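You operate a simulated robot arm through the tools that you are given. There is no shell and no other tool. Be economical: measure what you need, move in short steps, check, and stop when the job is done.

Carry out the task below with a simulated two-armed robot. There is one attempt and no reset: what you move stays moved.

TASK
Wipe and zero the bench scale, weigh the small blue bag: green-edged mat from 240 g up, else red-edged.
Fine: switch the scale on; wipe the toffee smear off with the sponge and put it back; zero with the plate empty; leave the other bag. What is to be rubbed or washed off counts as gone when no trace of it is left.

It is judged by the outcome, as a careful person would: the job done as asked, and still so three seconds after it is handed in. It fails if anything else is knocked over, pushed out of place, dropped, spilled or broken.

THE ROBOT
Two 7-joint arms with three-finger grippers on one trunk, on a base that drives. Base frame: it is fixed to the floor where the robot stands at the start and does not move with it; the origin is under the middle of the robot, x ahead of it, y to its left, z up. Readings come in m, degrees, newtons and seconds.
The left shoulder is at the start at [0.082, 0.126, 1.133], the right one opposite. With the tool pointing down near the work surface each hand reaches from about 0.4 to 0.86 m from the robot's upright axis, wherever it stands, measured 20 degrees to its own side. Places, roughly: bench scale on key [0.5, -0.1, 0.9]; bench scale plate [0.7, 0.1, 0.9]; bench scale tare key [0.5, 0, 0.9]; green-edged mat top [0.5, -0.2, 0.8]; red-edged mat top [0.5, -0.4, 0.8]; toffee smear [0.6, 0.1, 0.9]. Payload 2.94 kg a hand.
The tool frame of a hand sits at the grasp point between the pads (the TCP): z along the fingers, y along the line on which they close. The tips reach 0.03 m beyond it. The gripper opens to 0.128 m. The gripper's body begins 0.093 m behind the TCP.
Orientation is that of the tool frame in the base frame, as a unit quaternion [w, x, y, z]. With the fingers straight down and closing along the base's y, the tool's x points along the base's -x, its y along +y and its z along -z.

THE INTERFACE
- The arms move only by the tool drive_tool. It takes "left_plan", "right_plan" or both (then of equal length, played together; a hand with none holds still); each is a list that holds one entry, the list of rows, each a list of 7 numbers: the shift along the base's x, y, z in m, then the turn, a rotation vector about the base's x, y, z in degrees, then the closure, from 0 (fully open) to 1 (shut). In form: [[[dx, dy, dz, ax, ay, az, hand], ...]]. A call has 1 to 8 rows; each row shifts and turns the commanded pose from where the row before left it. Rows are played at 5 a second. More than 0.05 m and 8.6 degrees between two rows, or a gripper value outside its range, and nothing of the call is played. A pose out of reach is approached as far as the arm can. The call stops where the force on the tool passes 40 N (or 10 N more than at its start, if that is more) or the arm is blocked; 0.2 s more then pass. Each finger halts on what it meets, pressing with about 31 N; the grip force reading is that of the motor and also rises with nothing between the fingers. The clock runs only during rows and for 0.2 s after the last one: add rows that do not move to give the fingers time. The reply holds the time, the measured pose of the TCP, the force on the tool along the base axes, the opening and the grip force, in the units named above and with some noise, with the torque about the TCP (base axes, N m) and any sound that the robot's microphone picked up, and new pictures: "show" is both (left out), scene, wrist or none (wrist: the cameras of the hands that moved).
- Cameras (640 x 400 px; columns grow to the right, rows downward): "scene" is now at [0.21, 0.0021, 1.2925]; the picture's right is [0.04, -1.00, 0.00], its down [-0.61, -0.02, -0.80] and it looks along [0.80, 0.03, -0.61] (base axes); focal length 214 px, centre (320, 200). "left" rides on the left gripper at [0.069, 0.015, -0.12] in its tool frame; the picture's right is [-0.21, 0.98, 0.00], its down [-0.82, -0.18, -0.54] and it looks along [-0.53, -0.12, 0.84] (tool axes); focal length 251 px, centre (320, 200). "right" rides on the right gripper at [0.069, -0.015, -0.12] in its tool frame; the picture's right is [0.21, 0.98, 0.00], its down [-0.82, 0.18, -0.54] and it looks along [-0.53, 0.12, 0.84] (tool axes); focal length 251 px, centre (320, 200).
- move_column(by): slides the trunk up (or, below 0, down) by that many m; the arms and the scene camera ride with it, the base frame stays. It gives what a move gives, with no picture.
- base_move(legs): drives the robot by 1 to 6 legs, each [ahead, left, turn to the left] in m, m and degrees, along the robot's own axes; the way and the turn of a leg run together, so that a leg with both is an arc; at most 1.5 m and 180 degrees a leg. The arms and the cameras ride along, it lands a little off, and it stops where it bumps. It gives what a move gives, and a new picture of the scene camera.
- head_to(pan, tilt): turns the head with the scene camera to pan (to the left, within 80 degrees either way) and tilt (down, from -29 to 69), counted from straight ahead of the robot. It gives what a move gives, and a new picture of the scene camera.
- pixel_to_xyz(camera, pixels): for up to 12 pixels [column, row] of the newest picture of that camera ("zoom" is the newest enlarged one), the place [x, y, z] in the base frame of the surface seen there, good to about 0.002 m. No time passes.
- close_up(camera, box): a new picture of the part [left, top, right, bottom] of that camera's present view, enlarged. No time passes.
- hand_in(): hands the job in; it is judged then, once.

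Go step by step. Measure first, check grasps and placings, and put right what went wrong. The budget is 80 turns and 260 pictures, counting those below and the enlarged ones. Unless the task says otherwise, let go and move clear before handing in, and close with one line.

The tools are called after "Call:" by a JSON object that holds its "name" and its "arguments". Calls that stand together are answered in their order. drive_tool: Moves the arms, as the interface text tells. Its arguments: {"type":"object","properties":{"left_plan":{"type":"array"},"right_plan":{"type":"array"},"show":{"type":"string","enum":["both","scene","wrist","none"]}},"required":[]} The other tools are called the same way: move_column (by) slides the trunk up or down; base_move (legs) drives the base; head_to (pan, tilt) turns the head that bears the scene camera; pixel_to_xyz (camera, pixels) gives the place of the surface under pixels of a picture; close_up (camera, box) takes an enlarged picture of a part of a camera's view; hand_in () hands the job in.

At the start:

```text
time_s: 0.0
left_eef_pos: [0.6245, 0.2587, 1.1173]
left_ee_rot: [-0.001, 0.0, 1.0, 0.0]
left_contact_force: [0.5, 0.4, -0.1]
left_moment: [-0.02, 0.01, -0.01]
left_gripper_width: 0.1279
left_grasp_force: 0.0
right_eef_pos: [0.3762, -0.1694, 1.2014]
right_ee_rot: [0.001, 0.0, 1.0, 0.0]
right_contact_force: [-0.8, -0.1, 0.5]
right_moment: [-0.02, -0.02, -0.01]
right_gripper_width: 0.1281
right_grasp_force: 0.1
trunk travel left (down, up): [-0.35, 0.197]
robot x, y, heading: [0.0021, -0.0002, -0.1]
head pan, tilt: [2.1, 37.3]
```

scene: 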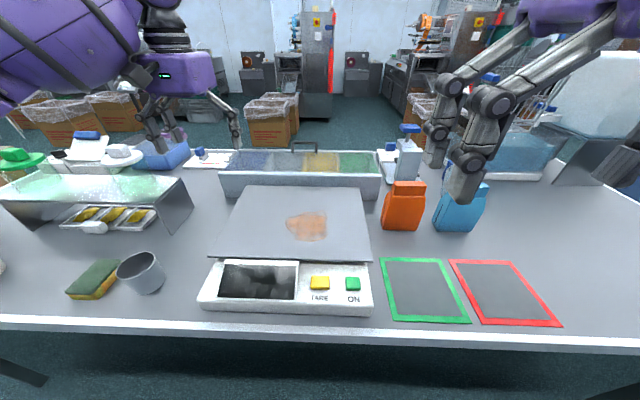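
right: 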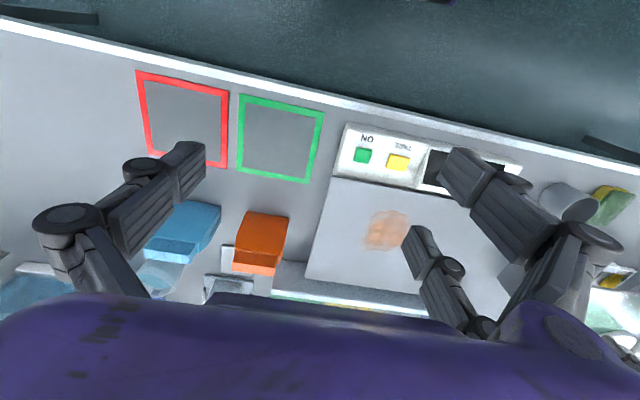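
left: 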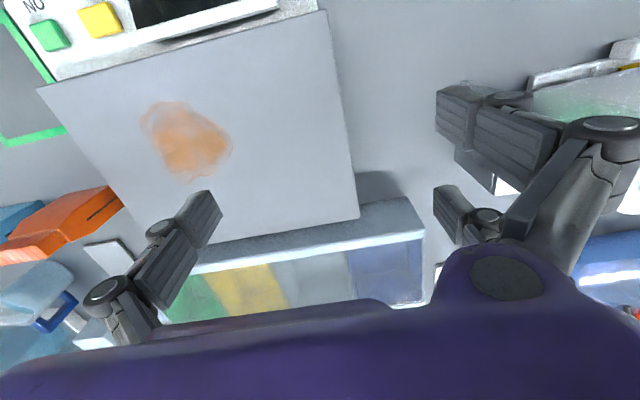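

The scene shows the sponge at (95,280), a cup at (142,272), the smear at (307,226), TARE (320,283), ON (353,284), and the blue bag at (460,208). I'll measure these first.

Call:
{"name": "pixel_to_xyz", "arguments": {"camera": "scene", "pixels": [[95, 275], [80, 285], [115, 272], [142, 257], [307, 226], [288, 226], [327, 226], [320, 282], [353, 283], [465, 188], [455, 215], [405, 187]]}}

Call:
{"name": "pixel_to_xyz", "arguments": {"camera": "scene", "pixels": [[235, 188], [358, 188], [215, 255], [368, 258], [420, 290], [500, 290], [70, 296], [97, 262], [437, 225], [475, 228], [258, 280], [300, 160]]}}

Call:
{"name": "close_up", "arguments": {"camera": "scene", "box": [190, 170, 390, 320]}}

Call:
{"name": "close_up", "arguments": {"camera": "scene", "box": [360, 130, 560, 255]}}

Call:
{"name": "close_up", "arguments": {"camera": "scene", "box": [40, 200, 200, 310]}}

```text
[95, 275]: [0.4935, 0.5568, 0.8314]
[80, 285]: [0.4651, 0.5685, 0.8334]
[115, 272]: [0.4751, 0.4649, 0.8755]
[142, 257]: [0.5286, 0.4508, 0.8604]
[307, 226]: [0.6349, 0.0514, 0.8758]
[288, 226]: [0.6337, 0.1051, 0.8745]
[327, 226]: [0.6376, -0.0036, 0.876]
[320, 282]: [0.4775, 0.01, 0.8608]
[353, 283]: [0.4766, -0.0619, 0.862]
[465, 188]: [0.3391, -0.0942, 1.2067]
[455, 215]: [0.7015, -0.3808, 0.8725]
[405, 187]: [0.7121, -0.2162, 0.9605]
```

```text
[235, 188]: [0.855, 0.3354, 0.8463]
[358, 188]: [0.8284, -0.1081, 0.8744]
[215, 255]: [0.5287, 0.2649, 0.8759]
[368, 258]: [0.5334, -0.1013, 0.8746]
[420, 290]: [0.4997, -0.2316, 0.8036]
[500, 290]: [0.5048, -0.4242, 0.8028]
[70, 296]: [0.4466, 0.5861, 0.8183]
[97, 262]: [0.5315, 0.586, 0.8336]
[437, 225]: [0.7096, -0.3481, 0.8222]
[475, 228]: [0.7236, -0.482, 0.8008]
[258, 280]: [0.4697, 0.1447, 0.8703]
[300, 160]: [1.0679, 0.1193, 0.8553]
```

```text
2.67 times, centred on (290, 245) of scene
```

zoom: 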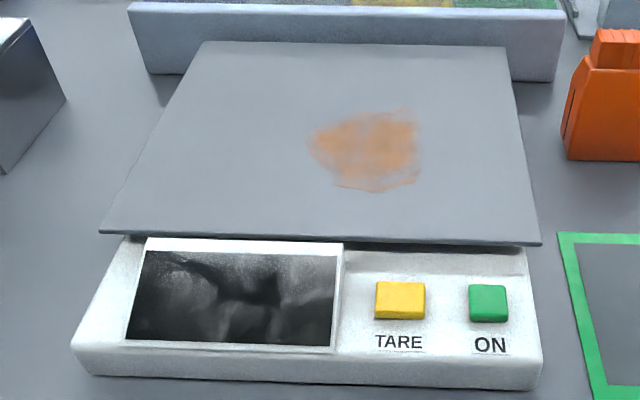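

```text
3.20 times, centred on (460, 192) of scene
```

zoom: 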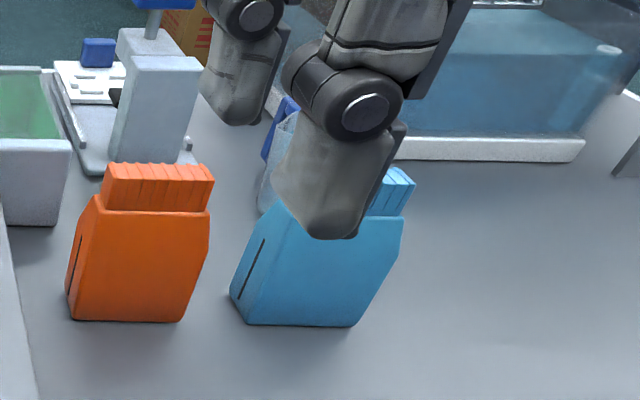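

```text
3.64 times, centred on (120, 255) of scene
```

zoom: 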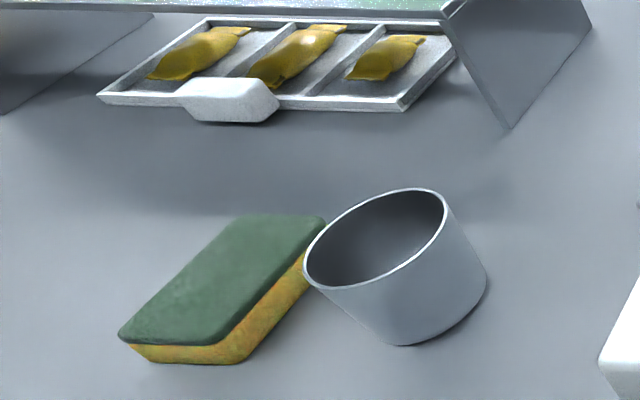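

The smear spans roughly x 0.59–0.68, y 0–0.105 on the plate at z 0.875, and the sponge is near [0.49, 0.555]. I'll bring the right hand over ON and the left over the sponge.

Call:
{"name": "drive_tool", "arguments": {"right_plan": [[[0.013, 0.013, -0.031, 0, 0, 0, 1], [0.013, 0.013, -0.031, 0, 0, 0, 1], [0.013, 0.014, -0.031, 0, 0, 0, 1], [0.012, 0.014, -0.031, 0, 0, 0, 1], [0.012, 0.014, -0.031, 0, 0, 0, 1], [0.012, 0.013, -0.031, 0, 0, 0, 1], [0.013, 0.013, -0.031, 0, 0, 0, 1], [0.013, 0.013, -0.031, 0, 0, 0, 1]]], "left_plan": [[[-0.018, 0.037, -0.01, 0, 0, 0, 0], [-0.018, 0.037, -0.01, 0, 0, 0, 0], [-0.018, 0.037, -0.01, 0, 0, 0, 0], [-0.018, 0.037, -0.01, 0, 0, 0, 0], [-0.018, 0.037, -0.01, 0, 0, 0, 0], [-0.018, 0.037, -0.01, 0, 0, 0, 0], [-0.018, 0.037, -0.01, 0, 0, 0, 0], [-0.018, 0.037, -0.01, 0, 0, 0, 0]]]}}

```text
time_s: 1.8
left_eef_pos: [0.4796, 0.5548, 1.0363]
left_ee_rot: [0.0, 0.001, 1.0, -0.001]
left_contact_force: [-0.5, 0.5, -0.4]
left_moment: [-0.02, 0.01, 0.0]
left_gripper_width: 0.1279
left_grasp_force: 0.1
right_eef_pos: [0.4746, -0.0609, 0.9533]
right_ee_rot: [0.001, 0.001, 1.0, 0.0]
right_contact_force: [0.0, 0.0, 0.5]
right_moment: [0.0, -0.01, 0.02]
right_gripper_width: 0.0
right_grasp_force: 3.6
trunk travel left (down, up): [-0.35, 0.197]
robot x, y, heading: [0.0023, -0.0003, 0.1]
head pan, tilt: [2.1, 37.3]
```

scene: 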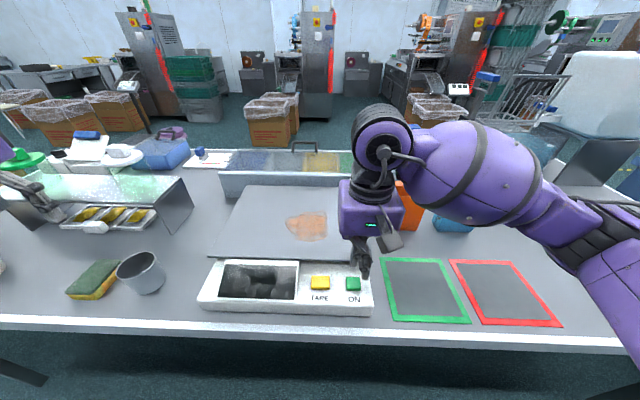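
right: 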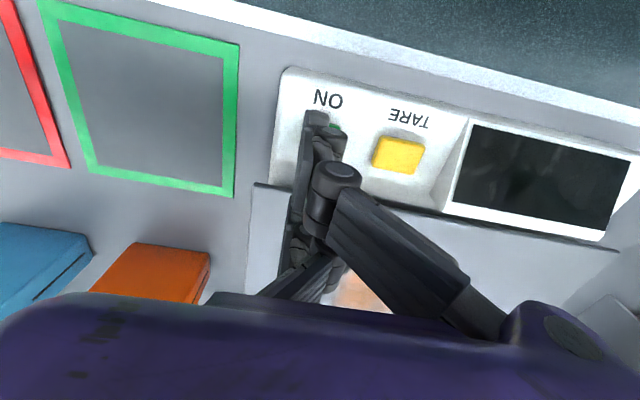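
left: 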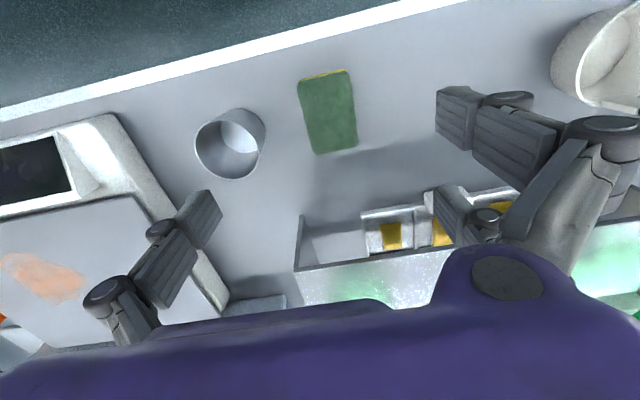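

The closed right fingertips sit right over the ON key. I'll press it gently, and measure the sponge and cup in the left picture.

Call:
{"name": "pixel_to_xyz", "arguments": {"camera": "left", "pixels": [[301, 84], [348, 72], [356, 146], [316, 152], [328, 112], [222, 118], [264, 130], [242, 178], [198, 145]]}}

Call:
{"name": "drive_tool", "arguments": {"right_plan": [[[0.002, 0, -0.04, 0, 0, 0, 1], [0, 0, -0.015, 0, 0, 0, 1], [0, 0, -0.006, 0, 0, 0, 1], [0, 0, -0.005, 0, 0, 0, 1], [0, 0, 0, 0, 0, 0, 1]]], "show": "scene"}}

```text
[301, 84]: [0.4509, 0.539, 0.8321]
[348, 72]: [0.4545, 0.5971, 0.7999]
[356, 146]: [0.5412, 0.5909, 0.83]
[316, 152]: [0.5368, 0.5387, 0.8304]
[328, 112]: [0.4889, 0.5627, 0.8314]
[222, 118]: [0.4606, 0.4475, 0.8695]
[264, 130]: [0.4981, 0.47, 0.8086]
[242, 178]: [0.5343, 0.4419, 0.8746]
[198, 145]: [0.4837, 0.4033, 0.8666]
```

```text
time_s: 3.0
left_eef_pos: [0.4801, 0.553, 1.0369]
left_ee_rot: [0.0, 0.0, 1.0, -0.001]
left_contact_force: [0.2, 0.6, 0.2]
left_moment: [0.0, -0.06, 0.01]
left_gripper_width: 0.1281
left_grasp_force: 0.0
right_eef_pos: [0.4777, -0.0619, 0.8869]
right_ee_rot: [0.0, 0.0, 1.0, -0.001]
right_contact_force: [-1.0, 0.4, 0.8]
right_moment: [0.0, 0.01, 0.01]
right_gripper_width: 0.0001
right_grasp_force: 3.3
trunk travel left (down, up): [-0.35, 0.197]
robot x, y, heading: [-0.0013, -0.0057, 0.1]
head pan, tilt: [2.1, 37.3]
```

scene: 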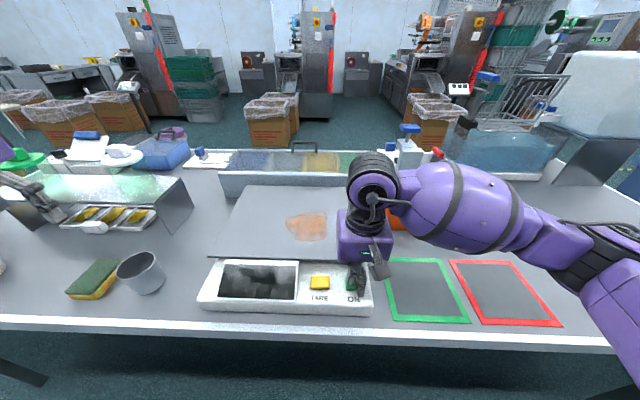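

No contact force yet at 0.887, so the key is a touch lower. I'll press on in small steps.

Call:
{"name": "drive_tool", "arguments": {"right_plan": [[[0, 0, -0.004, 0, 0, 0, 1], [0, 0, -0.003, 0, 0, 0, 1], [0, 0, -0.003, 0, 0, 0, 1], [0, 0, 0, 0, 0, 0, 1]]], "show": "both"}}

```text
time_s: 4.0
left_eef_pos: [0.479, 0.5535, 1.0368]
left_ee_rot: [0.0, 0.0, 1.0, 0.0]
left_contact_force: [0.1, 0.8, 0.4]
left_moment: [-0.02, 0.0, 0.0]
left_gripper_width: 0.128
left_grasp_force: 0.1
right_eef_pos: [0.4794, -0.063, 0.8774]
right_ee_rot: [0.001, 0.0, 1.0, 0.0]
right_contact_force: [-0.9, -0.6, 1.4]
right_moment: [0.03, -0.03, 0.02]
right_gripper_width: 0.0
right_grasp_force: 3.3
trunk travel left (down, up): [-0.35, 0.197]
robot x, y, heading: [0.0034, 0.0015, -0.0]
head pan, tilt: [2.1, 37.3]
```

scene: 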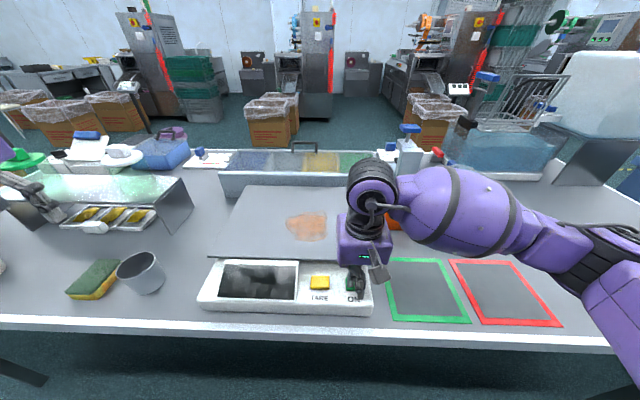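
right: 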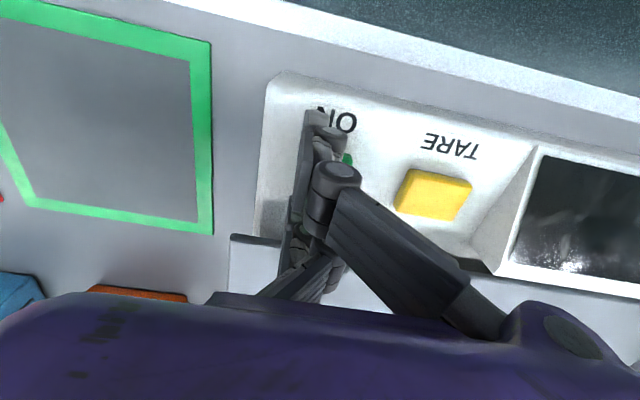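

Tip should be below the key top yet no force, and green shows beside the finger at (348,160). I'll look closer to see the alignment.

Call:
{"name": "close_up", "arguments": {"camera": "right", "box": [240, 80, 420, 260]}}

Call:
{"name": "close_up", "arguments": {"camera": "scene", "box": [300, 220, 400, 320]}}

Call:
{"name": "pixel_to_xyz", "arguments": {"camera": "right", "pixels": [[316, 116], [349, 160], [435, 190], [312, 135], [411, 175], [468, 190], [455, 218], [400, 208]]}}

```text
2.22 times, centred on (330, 170) of right
```

zoom: 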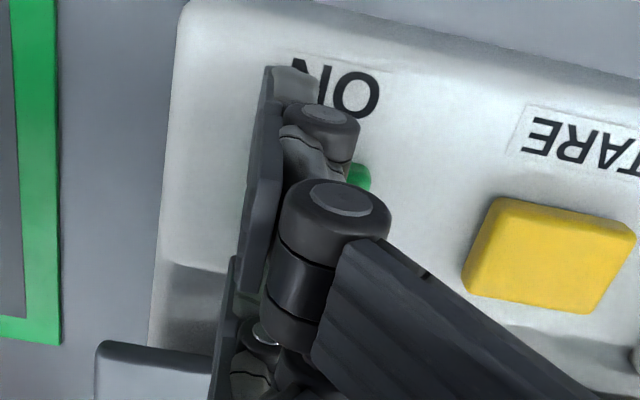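

```text
4.00 times, centred on (350, 270) of scene
```

zoom: 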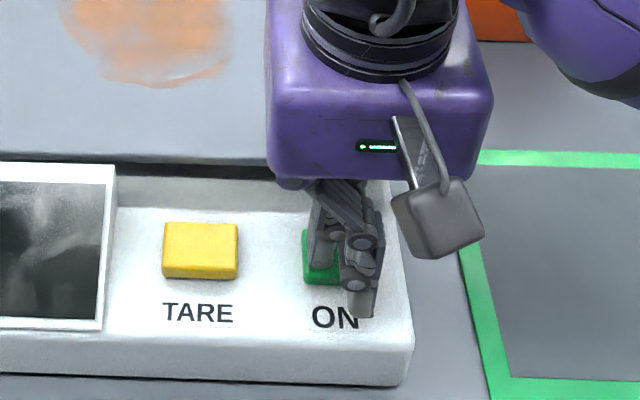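

```text
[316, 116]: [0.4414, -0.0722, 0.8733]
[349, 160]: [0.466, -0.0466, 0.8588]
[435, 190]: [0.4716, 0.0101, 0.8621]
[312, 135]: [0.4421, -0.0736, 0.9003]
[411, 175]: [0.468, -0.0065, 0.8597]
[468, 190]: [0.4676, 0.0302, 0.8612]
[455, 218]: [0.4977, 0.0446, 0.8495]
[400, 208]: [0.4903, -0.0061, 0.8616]
```

Call:
{"name": "pixel_to_xyz", "arguments": {"camera": "zoom", "pixels": [[362, 308], [355, 285], [368, 260], [320, 262], [320, 240], [310, 270], [365, 240], [335, 215]]}}

Call:
{"name": "close_up", "arguments": {"camera": "right", "box": [500, 140, 640, 300]}}

Call:
{"name": "pixel_to_xyz", "arguments": {"camera": "left", "pixels": [[208, 205], [190, 240], [455, 100], [450, 205], [500, 130], [445, 190], [160, 230], [110, 290]]}}

```text
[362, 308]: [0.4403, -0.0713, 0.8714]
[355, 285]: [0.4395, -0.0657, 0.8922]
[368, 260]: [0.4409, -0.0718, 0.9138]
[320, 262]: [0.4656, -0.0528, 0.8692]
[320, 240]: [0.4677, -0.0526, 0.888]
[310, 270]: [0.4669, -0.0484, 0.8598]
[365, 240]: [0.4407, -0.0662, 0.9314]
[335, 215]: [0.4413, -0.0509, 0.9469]
```

```text
2.50 times, centred on (570, 220) of right
```

zoom: 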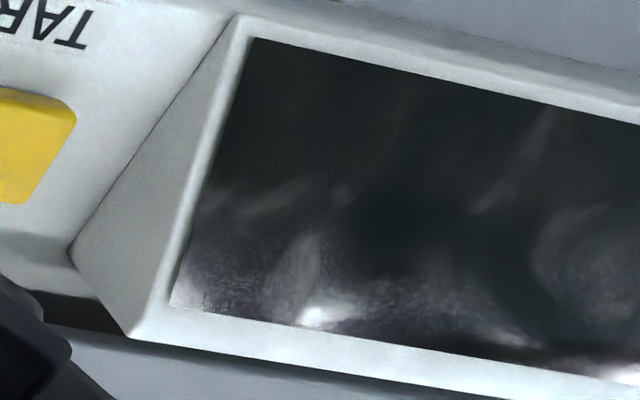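

```text
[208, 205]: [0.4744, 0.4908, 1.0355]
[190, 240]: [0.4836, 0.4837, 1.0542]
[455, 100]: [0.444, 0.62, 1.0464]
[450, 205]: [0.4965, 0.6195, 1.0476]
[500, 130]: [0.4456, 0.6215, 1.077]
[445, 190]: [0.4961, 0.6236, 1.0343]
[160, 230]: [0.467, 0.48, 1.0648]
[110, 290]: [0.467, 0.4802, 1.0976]
```

The gripper is visually three-fingered (two at x±0.03 one side), and visible tips are only slightly past the TCP (0.871 vs 0.877). So contact is still to come; continue pressing slowly.

Call:
{"name": "drive_tool", "arguments": {"right_plan": [[[0, 0.002, -0.003, 0, 0, 0, 1], [0, 0, -0.003, 0, 0, 0, 1], [0, 0, -0.003, 0, 0, 0, 1], [0, 0, -0.002, 0, 0, 0, 1], [0, 0, 0, 0, 0, 0, 1]]], "show": "wrist"}}

Call:
{"name": "close_up", "arguments": {"camera": "scene", "box": [200, 220, 400, 320]}}

```text
time_s: 5.2
left_eef_pos: [0.4791, 0.5532, 1.0382]
left_ee_rot: [0.001, -0.001, 1.0, 0.001]
left_contact_force: [0.4, 0.8, 0.6]
left_moment: [0.03, 0.01, -0.03]
left_gripper_width: 0.1282
left_grasp_force: 0.2
right_eef_pos: [0.4799, -0.0602, 0.869]
right_ee_rot: [0.003, 0.001, 1.0, 0.001]
right_contact_force: [2.6, -9.6, 36.1]
right_moment: [0.28, 0.01, 0.03]
right_gripper_width: 0.0
right_grasp_force: 2.8
trunk travel left (down, up): [-0.35, 0.197]
robot x, y, heading: [0.0012, -0.0007, -0.0]
head pan, tilt: [2.1, 37.3]
heard: click
```

right: 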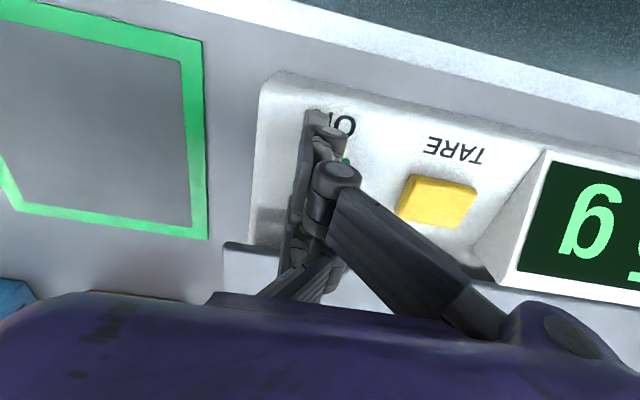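

```text
3.20 times, centred on (300, 270) of scene
```

zoom: 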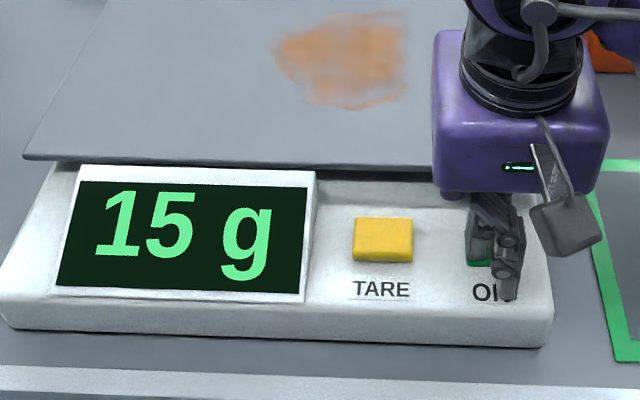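

The click was heard and the display reads 15 g (the smear). I'll raise the right hand clear and centre the left one over the sponge (centre [0.496, 0.565]), and check how far the open finger tips really reach.

Call:
{"name": "drive_tool", "arguments": {"right_plan": [[[0, 0, 0.03, 0, 0, 0, 1], [-0.01, -0.01, 0.04, 0, 0, 0, 1], [-0.01, -0.03, 0.035, 0, 0, 0, 1], [-0.01, -0.04, 0.025, 0, 0, 0, 1], [-0.01, -0.04, 0.02, 0, 0, 0, 1], [0, 0, 0, 0, 0, 0, 1]]], "left_plan": [[[0.005, 0.004, -0.03, 0, 0, 0, 0.28], [0.005, 0.004, -0.03, 0, 0, 0, 0.28], [0.005, 0.002, -0.03, 0, 0, 0, 0.28], [0, 0, -0.03, 0, 0, 0, 0.28], [0, 0, -0.02, 0, 0, 0, 0.28], [0, 0, 0, 0, 0, 0, 0.28]]]}}

Call:
{"name": "close_up", "arguments": {"camera": "left", "box": [160, 40, 480, 240]}}

```text
time_s: 6.6
left_eef_pos: [0.4981, 0.5656, 0.897]
left_ee_rot: [-0.002, -0.001, 1.0, 0.0]
left_contact_force: [0.7, 0.4, -0.1]
left_moment: [0.01, 0.05, -0.02]
left_gripper_width: 0.0921
left_grasp_force: 0.1
right_eef_pos: [0.4394, -0.1783, 1.0187]
right_ee_rot: [-0.001, 0.0, 1.0, -0.001]
right_contact_force: [0.6, -0.4, -0.2]
right_moment: [0.03, 0.04, 0.04]
right_gripper_width: 0.0
right_grasp_force: 3.0
trunk travel left (down, up): [-0.35, 0.197]
robot x, y, heading: [0.0001, -0.0012, -0.0]
head pan, tilt: [2.1, 37.3]
```

scene: 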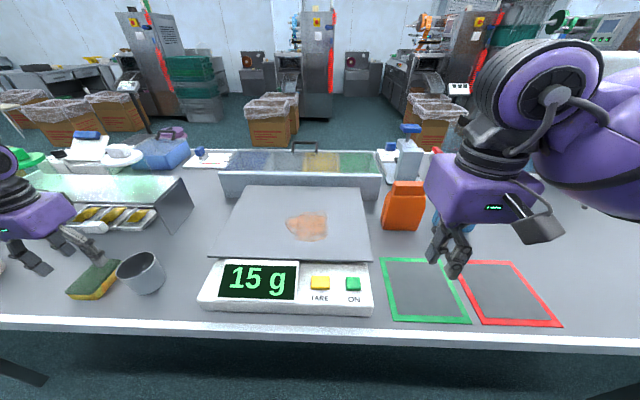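
right: 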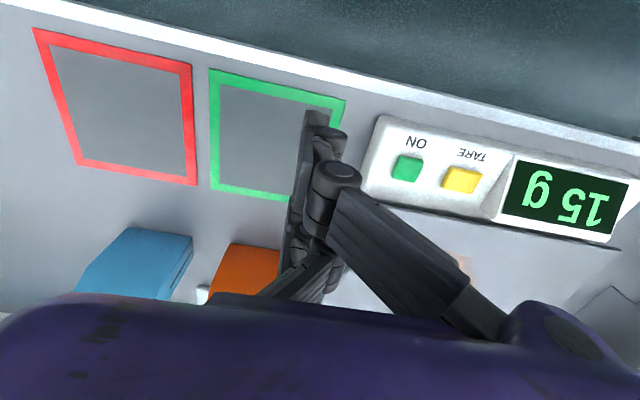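
left: 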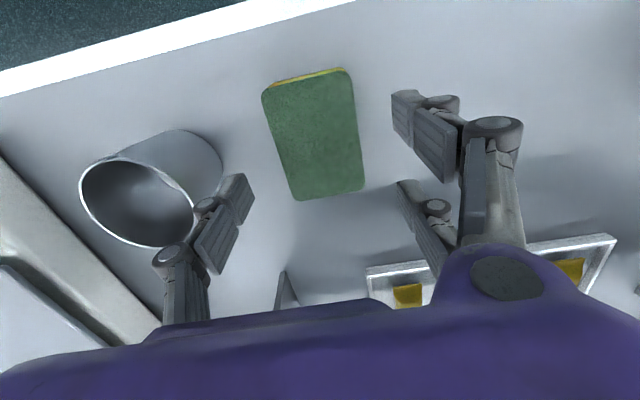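

```text
2.00 times, centred on (320, 140) of left
```

zoom: 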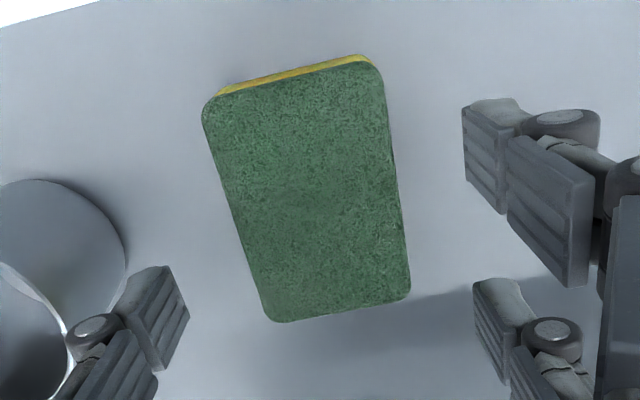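

Sponge edges look parallel to the tool axes; I'll measure sponge, cup and thumb for clearance.

Call:
{"name": "pixel_to_xyz", "arguments": {"camera": "left", "pixels": [[266, 98], [344, 76], [361, 186], [296, 195], [313, 135], [190, 205], [170, 240], [222, 160], [240, 180], [232, 195], [400, 92], [402, 185]]}}

```text
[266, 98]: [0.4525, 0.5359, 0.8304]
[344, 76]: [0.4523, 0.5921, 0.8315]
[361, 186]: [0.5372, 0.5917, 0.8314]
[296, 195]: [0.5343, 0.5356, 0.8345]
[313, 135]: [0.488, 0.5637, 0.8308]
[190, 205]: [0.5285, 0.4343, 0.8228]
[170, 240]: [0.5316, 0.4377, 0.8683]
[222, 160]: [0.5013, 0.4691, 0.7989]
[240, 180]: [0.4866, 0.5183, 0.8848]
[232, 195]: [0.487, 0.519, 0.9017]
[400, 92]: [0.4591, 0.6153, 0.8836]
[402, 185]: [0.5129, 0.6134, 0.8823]
```

Clearances are fine. I'll descend to about z 0.83 and close on the sponge.

Call:
{"name": "drive_tool", "arguments": {"left_plan": [[[-0.002, -0.001, -0.03, 0, 0, 0, 0.28], [0, 0, -0.025, 0, 0, 0, 0.28], [0, 0, -0.008, 0, 0, 0, 0.28], [0, 0, -0.004, 0, 0, 0, 0.28], [0, 0, 0, 0, 0, 0, 0.28]]], "show": "wrist"}}

Call:
{"name": "close_up", "arguments": {"camera": "scene", "box": [40, 220, 200, 320]}}

```text
time_s: 7.8
left_eef_pos: [0.4935, 0.5642, 0.8311]
left_ee_rot: [0.0, 0.0, 1.0, 0.0]
left_contact_force: [0.1, -0.6, 0.0]
left_moment: [-0.01, -0.01, 0.02]
left_gripper_width: 0.092
left_grasp_force: 0.0
right_eef_pos: [0.4392, -0.1799, 1.0175]
right_ee_rot: [0.001, 0.0, 1.0, -0.001]
right_contact_force: [0.2, -0.7, 0.8]
right_moment: [0.0, -0.04, -0.01]
right_gripper_width: 0.0001
right_grasp_force: 2.5
trunk travel left (down, up): [-0.35, 0.197]
robot x, y, heading: [0.001, 0.0019, -0.2]
head pan, tilt: [2.1, 37.3]
```

left: 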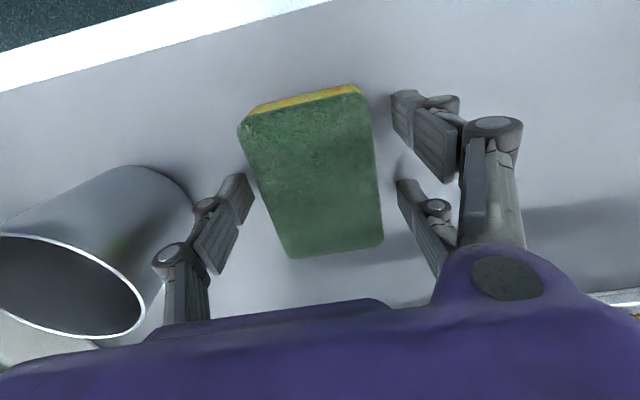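

```text
4.00 times, centred on (120, 270) of scene
```

zoom: 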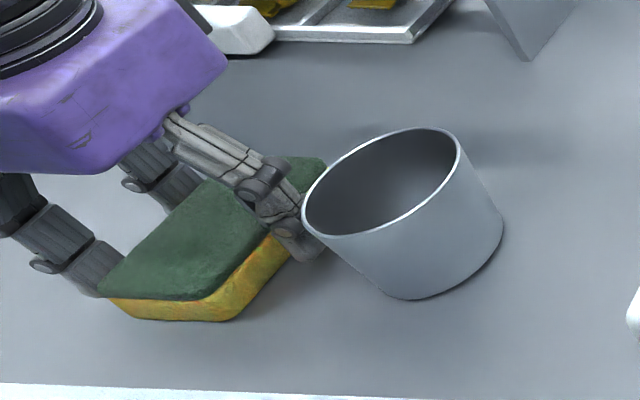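

Fingers straddle the sponge with tips slightly above the bench, clear of the cup. Close.

Call:
{"name": "drive_tool", "arguments": {"left_plan": [[[0, 0, 0, 0, 0, 0, 0.45], [0, 0, 0, 0, 0, 0, 0.6], [0, 0, 0, 0, 0, 0, 0.7], [0, 0, 0, 0, 0, 0, 0.7], [0, 0, 0.03, 0, 0, 0, 0.7], [0, 0, 0.04, 0, 0, 0, 0.7]]], "show": "both"}}

```text
time_s: 9.2
left_eef_pos: [0.4945, 0.5626, 0.9006]
left_ee_rot: [0.0, 0.0, 1.0, 0.0]
left_contact_force: [-0.8, -0.4, 0.0]
left_moment: [0.01, 0.0, 0.0]
left_gripper_width: 0.0633
left_grasp_force: 30.9
right_eef_pos: [0.4389, -0.1803, 1.0173]
right_ee_rot: [0.001, 0.0, 1.0, 0.0]
right_contact_force: [-1.0, -0.3, -0.8]
right_moment: [0.04, -0.01, -0.01]
right_gripper_width: 0.0
right_grasp_force: 2.6
trunk travel left (down, up): [-0.35, 0.197]
robot x, y, heading: [0.0022, 0.0043, 0.1]
head pan, tilt: [2.1, 37.3]
```

scene: 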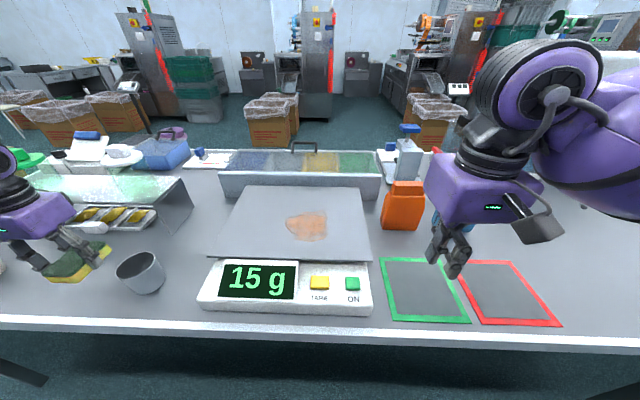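
left: 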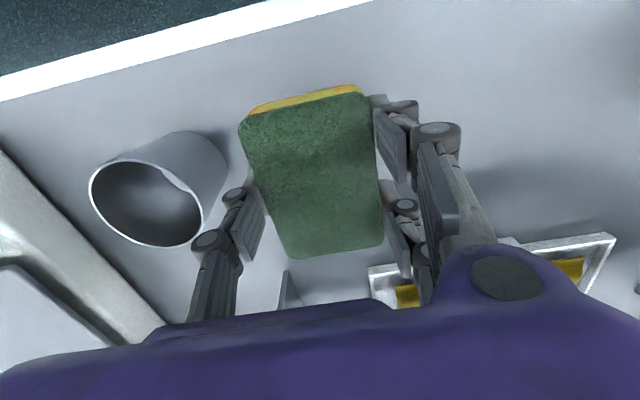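

Sponge is gripped and lifted (0.063 m, 31 N). I'll raise it, carry it toward the plate and measure the smear's edges.

Call:
{"name": "pixel_to_xyz", "arguments": {"camera": "scene", "pixels": [[286, 224], [328, 226], [307, 210], [320, 210], [300, 240], [320, 241], [326, 215], [290, 236]]}}

Call:
{"name": "drive_tool", "arguments": {"left_plan": [[[0, 0, 0.045, 0, 0, 0, 0.7], [0, -0.02, 0.04, 0, 0, 0, 0.7], [0.01, -0.045, 0, 0, 0, 0, 0.7], [0.014, -0.047, 0, 0, 0, 0, 0.7], [0.014, -0.047, 0, 0, 0, 0, 0.7], [0.014, -0.047, 0, 0, 0, 0, 0.7], [0.014, -0.047, 0, 0, 0, 0, 0.7], [0.014, -0.047, 0, 0, 0, 0, 0.7]]], "right_plan": [[[0, -0.01, 0.0, 0, 0, 0, 1], [0, -0.01, 0, 0, 0, 0, 1], [0, -0.01, 0, 0, 0, 0, 1], [0, -0.01, 0, 0, 0, 0, 1], [0, -0.01, 0, 0, 0, 0, 1], [0, -0.01, 0, 0, 0, 0, 1], [0, -0.01, 0, 0, 0, 0, 1], [0, -0.01, 0, 0, 0, 0, 1]]], "show": "scene"}}

```text
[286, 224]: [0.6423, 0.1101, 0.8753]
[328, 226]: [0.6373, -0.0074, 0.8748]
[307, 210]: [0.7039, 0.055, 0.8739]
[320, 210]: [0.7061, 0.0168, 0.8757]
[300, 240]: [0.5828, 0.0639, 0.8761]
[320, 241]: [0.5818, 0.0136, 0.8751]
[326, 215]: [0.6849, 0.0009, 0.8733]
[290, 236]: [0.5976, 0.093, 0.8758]
```

```text
time_s: 11.0
left_eef_pos: [0.574, 0.262, 0.9849]
left_ee_rot: [0.0, 0.0, 1.0, 0.001]
left_contact_force: [0.6, -0.2, -0.6]
left_moment: [0.03, 0.01, 0.0]
left_gripper_width: 0.0632
left_grasp_force: 30.8
right_eef_pos: [0.442, -0.261, 1.0167]
right_ee_rot: [0.0, 0.0, 1.0, 0.002]
right_contact_force: [0.3, -1.1, -0.3]
right_moment: [0.05, 0.04, -0.02]
right_gripper_width: 0.0002
right_grasp_force: 3.7
trunk travel left (down, up): [-0.35, 0.197]
robot x, y, heading: [0.0024, -0.0022, 0.1]
head pan, tilt: [2.1, 37.3]
```

scene: 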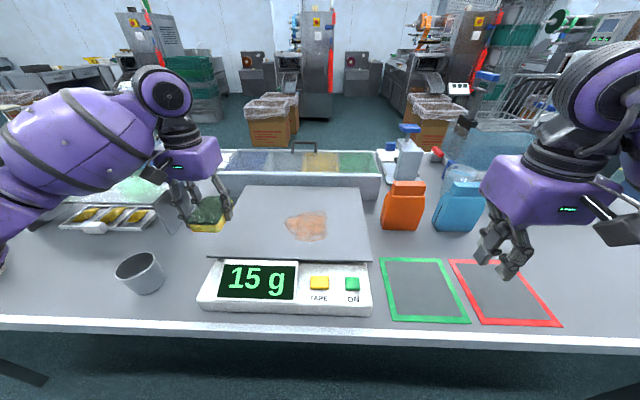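

The smear spans x 0.575–0.71, y −0.01–0.112. I'll go to [0.61, 0.15] and lower until the sponge touches (expected TCP z ≈ 0.906).

Call:
{"name": "drive_tool", "arguments": {"left_plan": [[[0.013, -0.04, 0, 0, 0, 0, 0.7], [0.013, -0.04, 0, 0, 0, 0, 0.7], [0.01, -0.03, -0.03, 0, 0, 0, 0.7], [0, 0, -0.035, 0, 0, 0, 0.7], [0, 0, -0.008, 0, 0, 0, 0.7], [0, 0, -0.004, 0, 0, 0, 0.7], [0, 0, -0.002, 0, 0, 0, 0.7], [0, 0, 0, 0, 0, 0, 0.7]]], "show": "both"}}

```text
time_s: 12.8
left_eef_pos: [0.6112, 0.153, 0.9058]
left_ee_rot: [0.0, 0.001, 1.0, 0.0]
left_contact_force: [0.5, 0.9, 3.6]
left_moment: [0.08, -0.03, -0.01]
left_gripper_width: 0.063
left_grasp_force: 31.5
right_eef_pos: [0.4407, -0.259, 1.0159]
right_ee_rot: [0.001, 0.001, 1.0, 0.0]
right_contact_force: [0.4, 0.1, 0.1]
right_moment: [0.0, -0.04, -0.02]
right_gripper_width: 0.0003
right_grasp_force: 3.2
trunk travel left (down, up): [-0.35, 0.197]
robot x, y, heading: [-0.0005, 0.0008, -0.1]
head pan, tilt: [2.1, 37.3]
```

scene: 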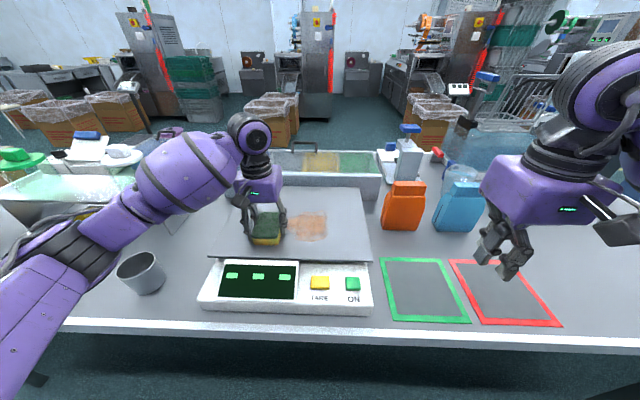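
left: 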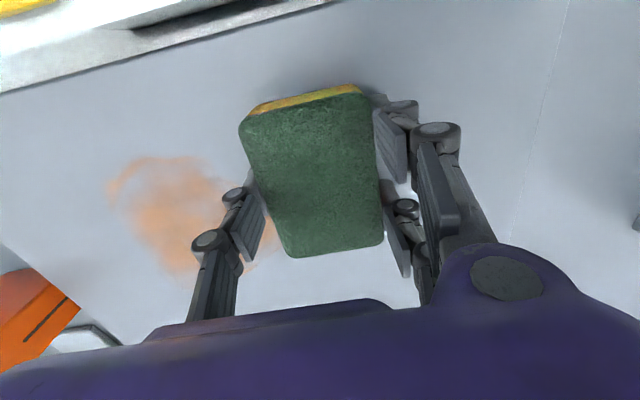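

Contact at 3.6 N. I'll press slightly more and stroke across in −y at x≈0.61.

Call:
{"name": "drive_tool", "arguments": {"left_plan": [[[0, -0.02, -0.002, 0, 0, 0, 0.7], [0, -0.03, 0, 0, 0, 0, 0.7], [0, -0.03, 0, 0, 0, 0, 0.7], [0, -0.03, 0, 0, 0, 0, 0.7], [0, -0.03, 0, 0, 0, 0, 0.7], [0, -0.03, 0, 0, 0, 0, 0.7], [0, 0, 0, 0, 0, 0, 0.7]]], "show": "both"}}

```text
time_s: 14.4
left_eef_pos: [0.6089, -0.0201, 0.9042]
left_ee_rot: [0.0, 0.002, 1.0, -0.001]
left_contact_force: [-1.5, -0.4, 6.1]
left_moment: [0.11, -0.15, 0.0]
left_gripper_width: 0.0632
left_grasp_force: 30.7
right_eef_pos: [0.4389, -0.2598, 1.0161]
right_ee_rot: [0.001, 0.002, 1.0, 0.0]
right_contact_force: [0.2, 0.4, -0.5]
right_moment: [-0.01, 0.01, -0.03]
right_gripper_width: 0.0001
right_grasp_force: 3.5
trunk travel left (down, up): [-0.35, 0.197]
robot x, y, heading: [0.0007, -0.0002, 0.0]
head pan, tilt: [2.1, 37.3]
```

scene: 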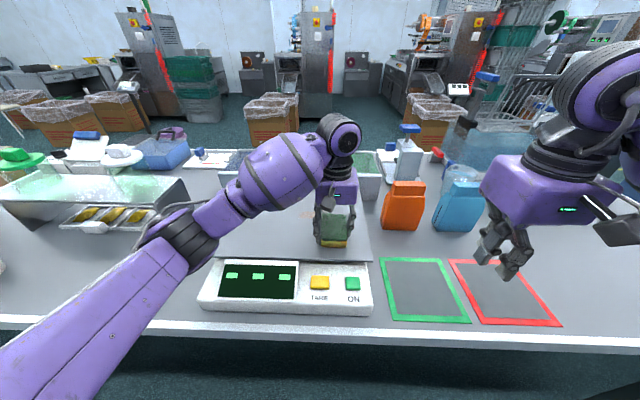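
left: 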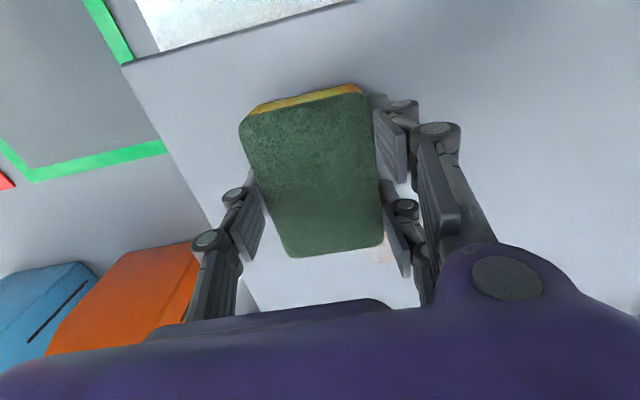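

The front band is clean. I'll shift to x≈0.675 and stroke back in +y.

Call:
{"name": "drive_tool", "arguments": {"left_plan": [[[0.03, 0, 0, 0, 0, 0, 0.7], [0.036, 0, 0, 0, 0, 0, 0.7], [0, 0.03, 0, 0, 0, 0, 0.7], [0, 0.03, 0, 0, 0, 0, 0.7], [0, 0.03, 0, 0, 0, 0, 0.7], [0, 0.04, 0, 0, 0, 0, 0.7], [0, 0.04, 0, 0, 0, 0, 0.7], [0, 0.04, 0, 0, 0, 0, 0.7]]], "show": "both"}}

Call:
{"name": "close_up", "arguments": {"camera": "scene", "box": [210, 170, 390, 320]}}

```text
time_s: 16.2
left_eef_pos: [0.6752, 0.1957, 0.9061]
left_ee_rot: [0.0, -0.001, 1.0, 0.0]
left_contact_force: [0.9, -3.0, 8.5]
left_moment: [-0.2, -0.1, -0.04]
left_gripper_width: 0.063
left_grasp_force: 31.4
right_eef_pos: [0.44, -0.2589, 1.0184]
right_ee_rot: [0.001, 0.0, 1.0, 0.0]
right_contact_force: [0.5, 0.2, -0.7]
right_moment: [-0.03, -0.02, -0.02]
right_gripper_width: 0.0
right_grasp_force: 2.1
trunk travel left (down, up): [-0.35, 0.197]
robot x, y, heading: [0.0005, 0.0001, -0.1]
head pan, tilt: [2.1, 37.3]
```

scene: 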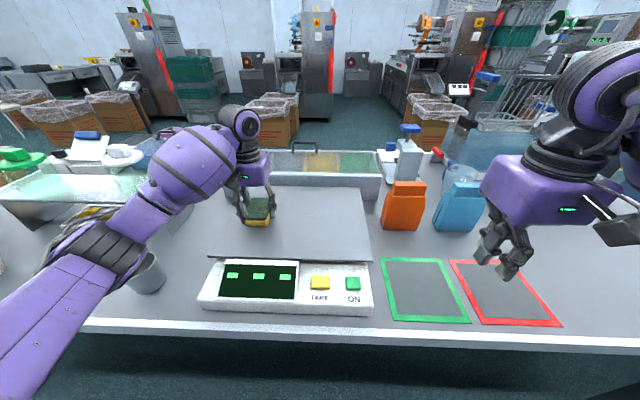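
left: 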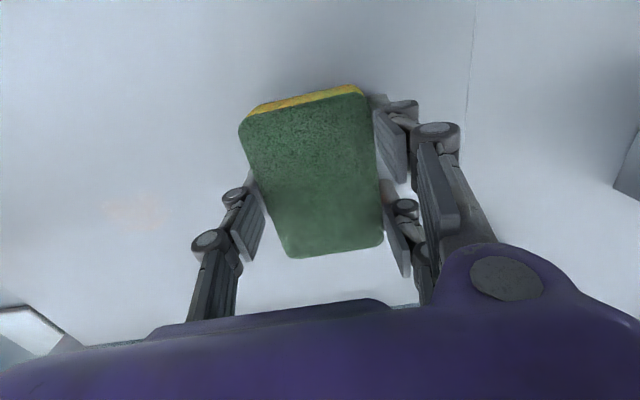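

```text
2.67 times, centred on (300, 245) of scene
```

zoom: 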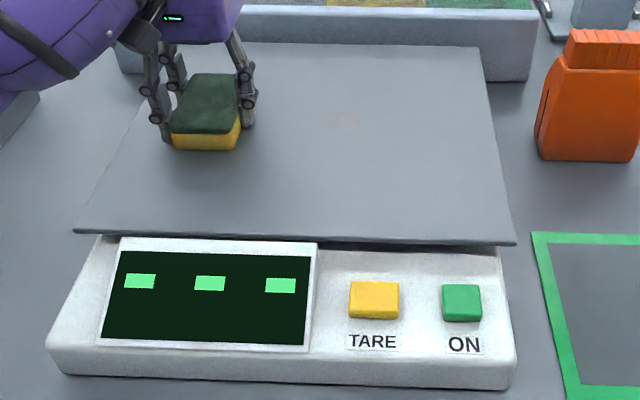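

A faint trace remains at left-picture (132,212). I'll locate it.

Call:
{"name": "pixel_to_xyz", "arguments": {"camera": "left", "pixels": [[105, 208], [132, 212], [165, 212], [132, 224]]}}

Call:
{"name": "close_up", "arguments": {"camera": "left", "box": [60, 140, 220, 260]}}

```text
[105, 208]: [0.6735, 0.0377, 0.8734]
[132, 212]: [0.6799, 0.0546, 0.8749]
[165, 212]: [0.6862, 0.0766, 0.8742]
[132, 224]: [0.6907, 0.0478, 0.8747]
```

```text
3.33 times, centred on (140, 200) of left
```

zoom: 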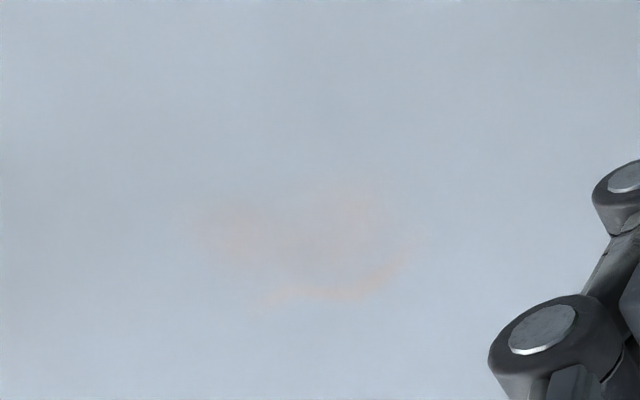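

The trace is centred at [0.682, 0.055]. I'll pass over it again with slightly more pressure, there and back.

Call:
{"name": "drive_tool", "arguments": {"left_plan": [[[0.008, -0.04, -0.001, 0, 0, 0, 0.7], [0, -0.04, 0, 0, 0, 0, 0.7], [0, -0.03, 0, 0, 0, 0, 0.7], [0, -0.03, 0, 0, 0, 0, 0.7], [0, -0.03, 0, 0, 0, 0, 0.7], [0, -0.03, 0, 0, 0, 0, 0.7], [-0.01, -0.02, 0, 0, 0, 0, 0.7], [-0.01, 0.02, 0, 0, 0, 0, 0.7]]], "show": "none"}}

Call:
{"name": "drive_tool", "arguments": {"left_plan": [[[0, 0.03, 0, 0, 0, 0, 0.7], [0, 0.03, 0, 0, 0, 0, 0.7], [0, 0.03, 0, 0, 0, 0, 0.7], [0, 0.03, 0, 0, 0, 0, 0.7], [0, 0.03, 0, 0, 0, 0, 0.7], [0, 0.03, 0, 0, 0, 0, 0.7], [0, 0.035, 0.02, 0, 0, 0, 0.7], [-0.01, 0.03, 0.04, 0, 0, 0, 0.7]]], "show": "both"}}

Call:
{"name": "close_up", "arguments": {"camera": "scene", "box": [220, 170, 380, 270]}}

```text
time_s: 18.0
left_eef_pos: [0.6619, -0.0103, 0.905]
left_ee_rot: [0.0, 0.002, 1.0, -0.002]
left_contact_force: [1.9, -9.1, 13.2]
left_moment: [-0.05, -0.35, -0.27]
left_gripper_width: 0.0633
left_grasp_force: 31.1
right_eef_pos: [0.4389, -0.2606, 1.0166]
right_ee_rot: [0.001, 0.001, 1.0, 0.001]
right_contact_force: [0.0, 0.4, -0.1]
right_moment: [-0.04, -0.02, 0.01]
right_gripper_width: 0.0
right_grasp_force: 2.9
trunk travel left (down, up): [-0.35, 0.197]
robot x, y, heading: [-0.0021, -0.0026, -0.4]
head pan, tilt: [2.1, 37.3]
```

```text
refused: row 8 steps farther than a row can; nothing moved
```

```text
4.00 times, centred on (300, 220) of scene
```

zoom: 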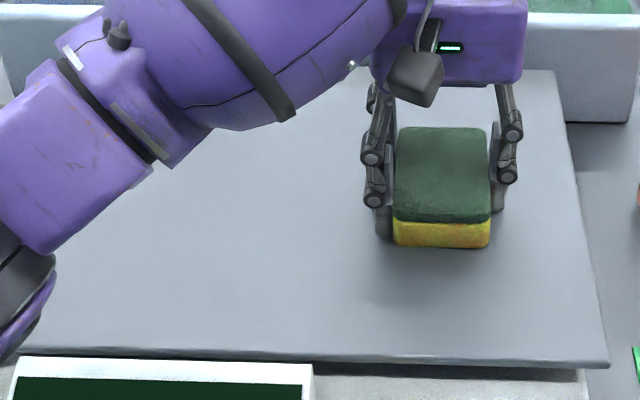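

The last call exceeded the step limit; I'll redo the return stroke and lift off at the end.

Call:
{"name": "drive_tool", "arguments": {"left_plan": [[[0, 0.03, 0, 0, 0, 0, 0.7], [0, 0.03, 0, 0, 0, 0, 0.7], [0, 0.03, 0, 0, 0, 0, 0.7], [0, 0.03, 0, 0, 0, 0, 0.7], [0, 0.03, 0, 0, 0, 0, 0.7], [0, 0.03, 0, 0, 0, 0, 0.7], [0, 0.03, 0.03, 0, 0, 0, 0.7], [0, 0.03, 0.035, 0, 0, 0, 0.7]]], "show": "both"}}

Call:
{"name": "close_up", "arguments": {"camera": "scene", "box": [220, 170, 380, 270]}}

Call:
{"name": "close_up", "arguments": {"camera": "left", "box": [0, 0, 240, 300]}}

```text
time_s: 19.8
left_eef_pos: [0.6625, 0.2363, 0.9668]
left_ee_rot: [-0.002, -0.001, 1.0, 0.001]
left_contact_force: [-0.2, -0.4, 0.5]
left_moment: [-0.02, 0.01, -0.03]
left_gripper_width: 0.063
left_grasp_force: 31.2
right_eef_pos: [0.4401, -0.26, 1.0171]
right_ee_rot: [0.001, 0.0, 1.0, 0.0]
right_contact_force: [-0.7, -0.6, 0.0]
right_moment: [-0.02, -0.05, -0.02]
right_gripper_width: 0.0001
right_grasp_force: 3.6
trunk travel left (down, up): [-0.35, 0.197]
robot x, y, heading: [-0.0045, 0.0024, -0.1]
head pan, tilt: [2.1, 37.3]
```

scene: 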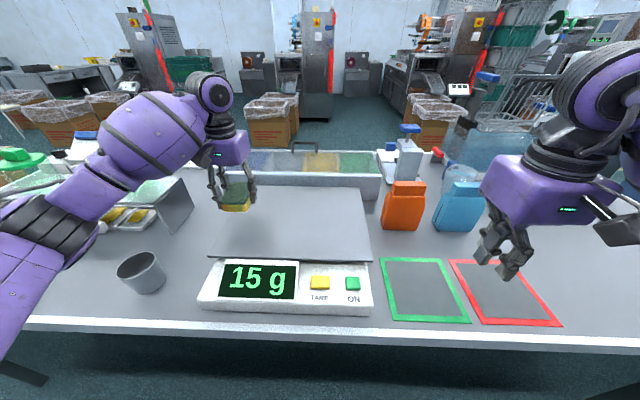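
left: 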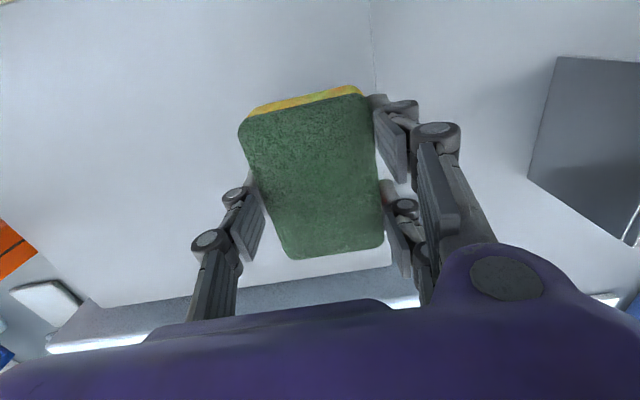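

```text
4.00 times, centred on (300, 220) of scene
```

zoom: 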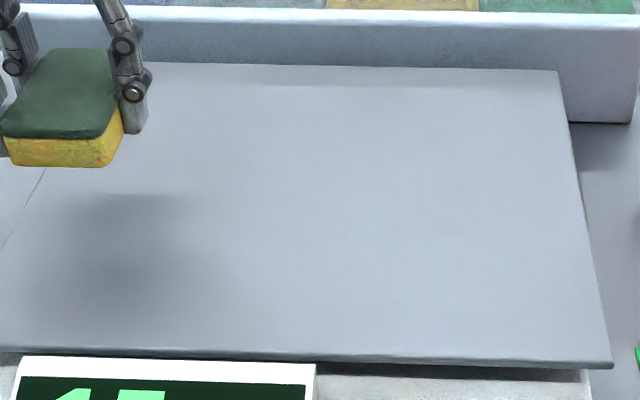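

```text
1.33 times, centred on (120, 150) of left
```

zoom: 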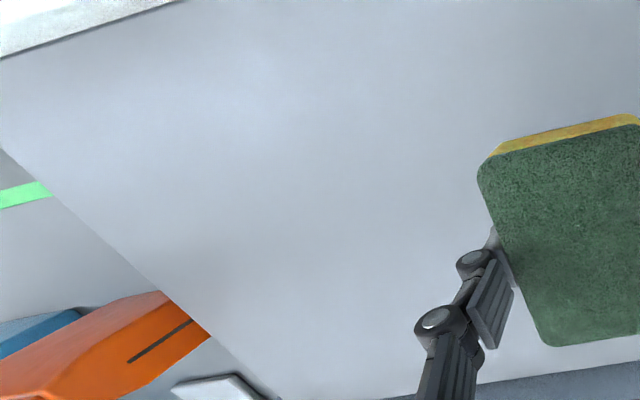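

The plate looks fully clean; residual reading 15 g needs zeroing. I'll carry the sponge back over its spot while bringing the right hand above TARE.

Call:
{"name": "drive_tool", "arguments": {"left_plan": [[[-0.02, 0.035, 0.02, 0, 0, 0, 0.7], [-0.021, 0.042, 0, 0, 0, 0, 0.7], [-0.021, 0.042, 0, 0, 0, 0, 0.7], [-0.021, 0.042, 0, 0, 0, 0, 0.7], [-0.021, 0.042, 0, 0, 0, 0, 0.7], [-0.021, 0.042, 0, 0, 0, 0, 0.7], [-0.021, 0.042, 0, 0, 0, 0, 0.7], [-0.021, 0.04, 0, 0, 0, 0, 0.7]]], "right_plan": [[[0.005, 0.034, 0, 0, 0, 0, 1], [0.005, 0.034, 0, 0, 0, 0, 1], [0.005, 0.034, 0, 0, 0, 0, 1], [0.005, 0.034, -0.02, 0, 0, 0, 1], [0.005, 0.034, -0.02, 0, 0, 0, 1], [0.005, 0.034, -0.02, 0, 0, 0, 1], [0.005, 0.034, -0.02, 0, 0, 0, 1], [0.004, 0.034, -0.02, 0, 0, 0, 1]]]}}

```text
time_s: 21.6
left_eef_pos: [0.4967, 0.5623, 0.9902]
left_ee_rot: [-0.001, 0.0, 1.0, -0.001]
left_contact_force: [0.1, 0.8, 0.2]
left_moment: [-0.03, -0.01, 0.02]
left_gripper_width: 0.0631
left_grasp_force: 31.3
right_eef_pos: [0.4785, 0.014, 0.9135]
right_ee_rot: [0.001, -0.001, 1.0, -0.001]
right_contact_force: [0.0, -0.2, -0.3]
right_moment: [-0.01, 0.02, -0.02]
right_gripper_width: 0.0
right_grasp_force: 3.3
trunk travel left (down, up): [-0.35, 0.197]
robot x, y, heading: [0.0024, 0.0014, 0.0]
head pan, tilt: [2.1, 37.3]
```

scene: 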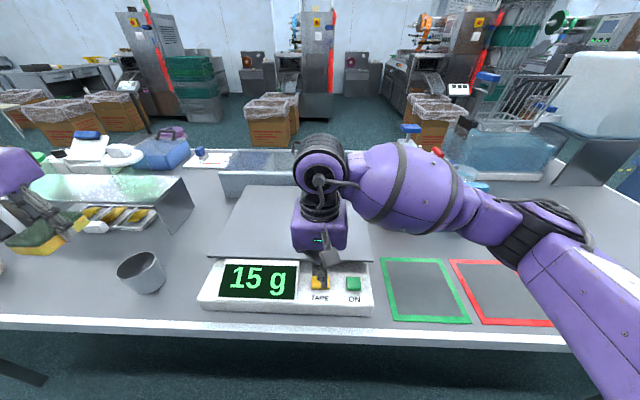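
right: 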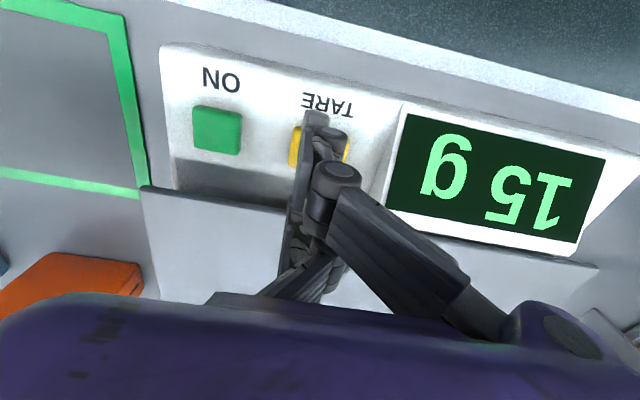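
left: 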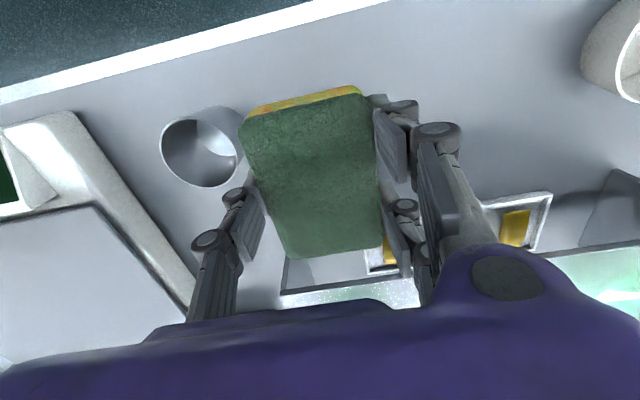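

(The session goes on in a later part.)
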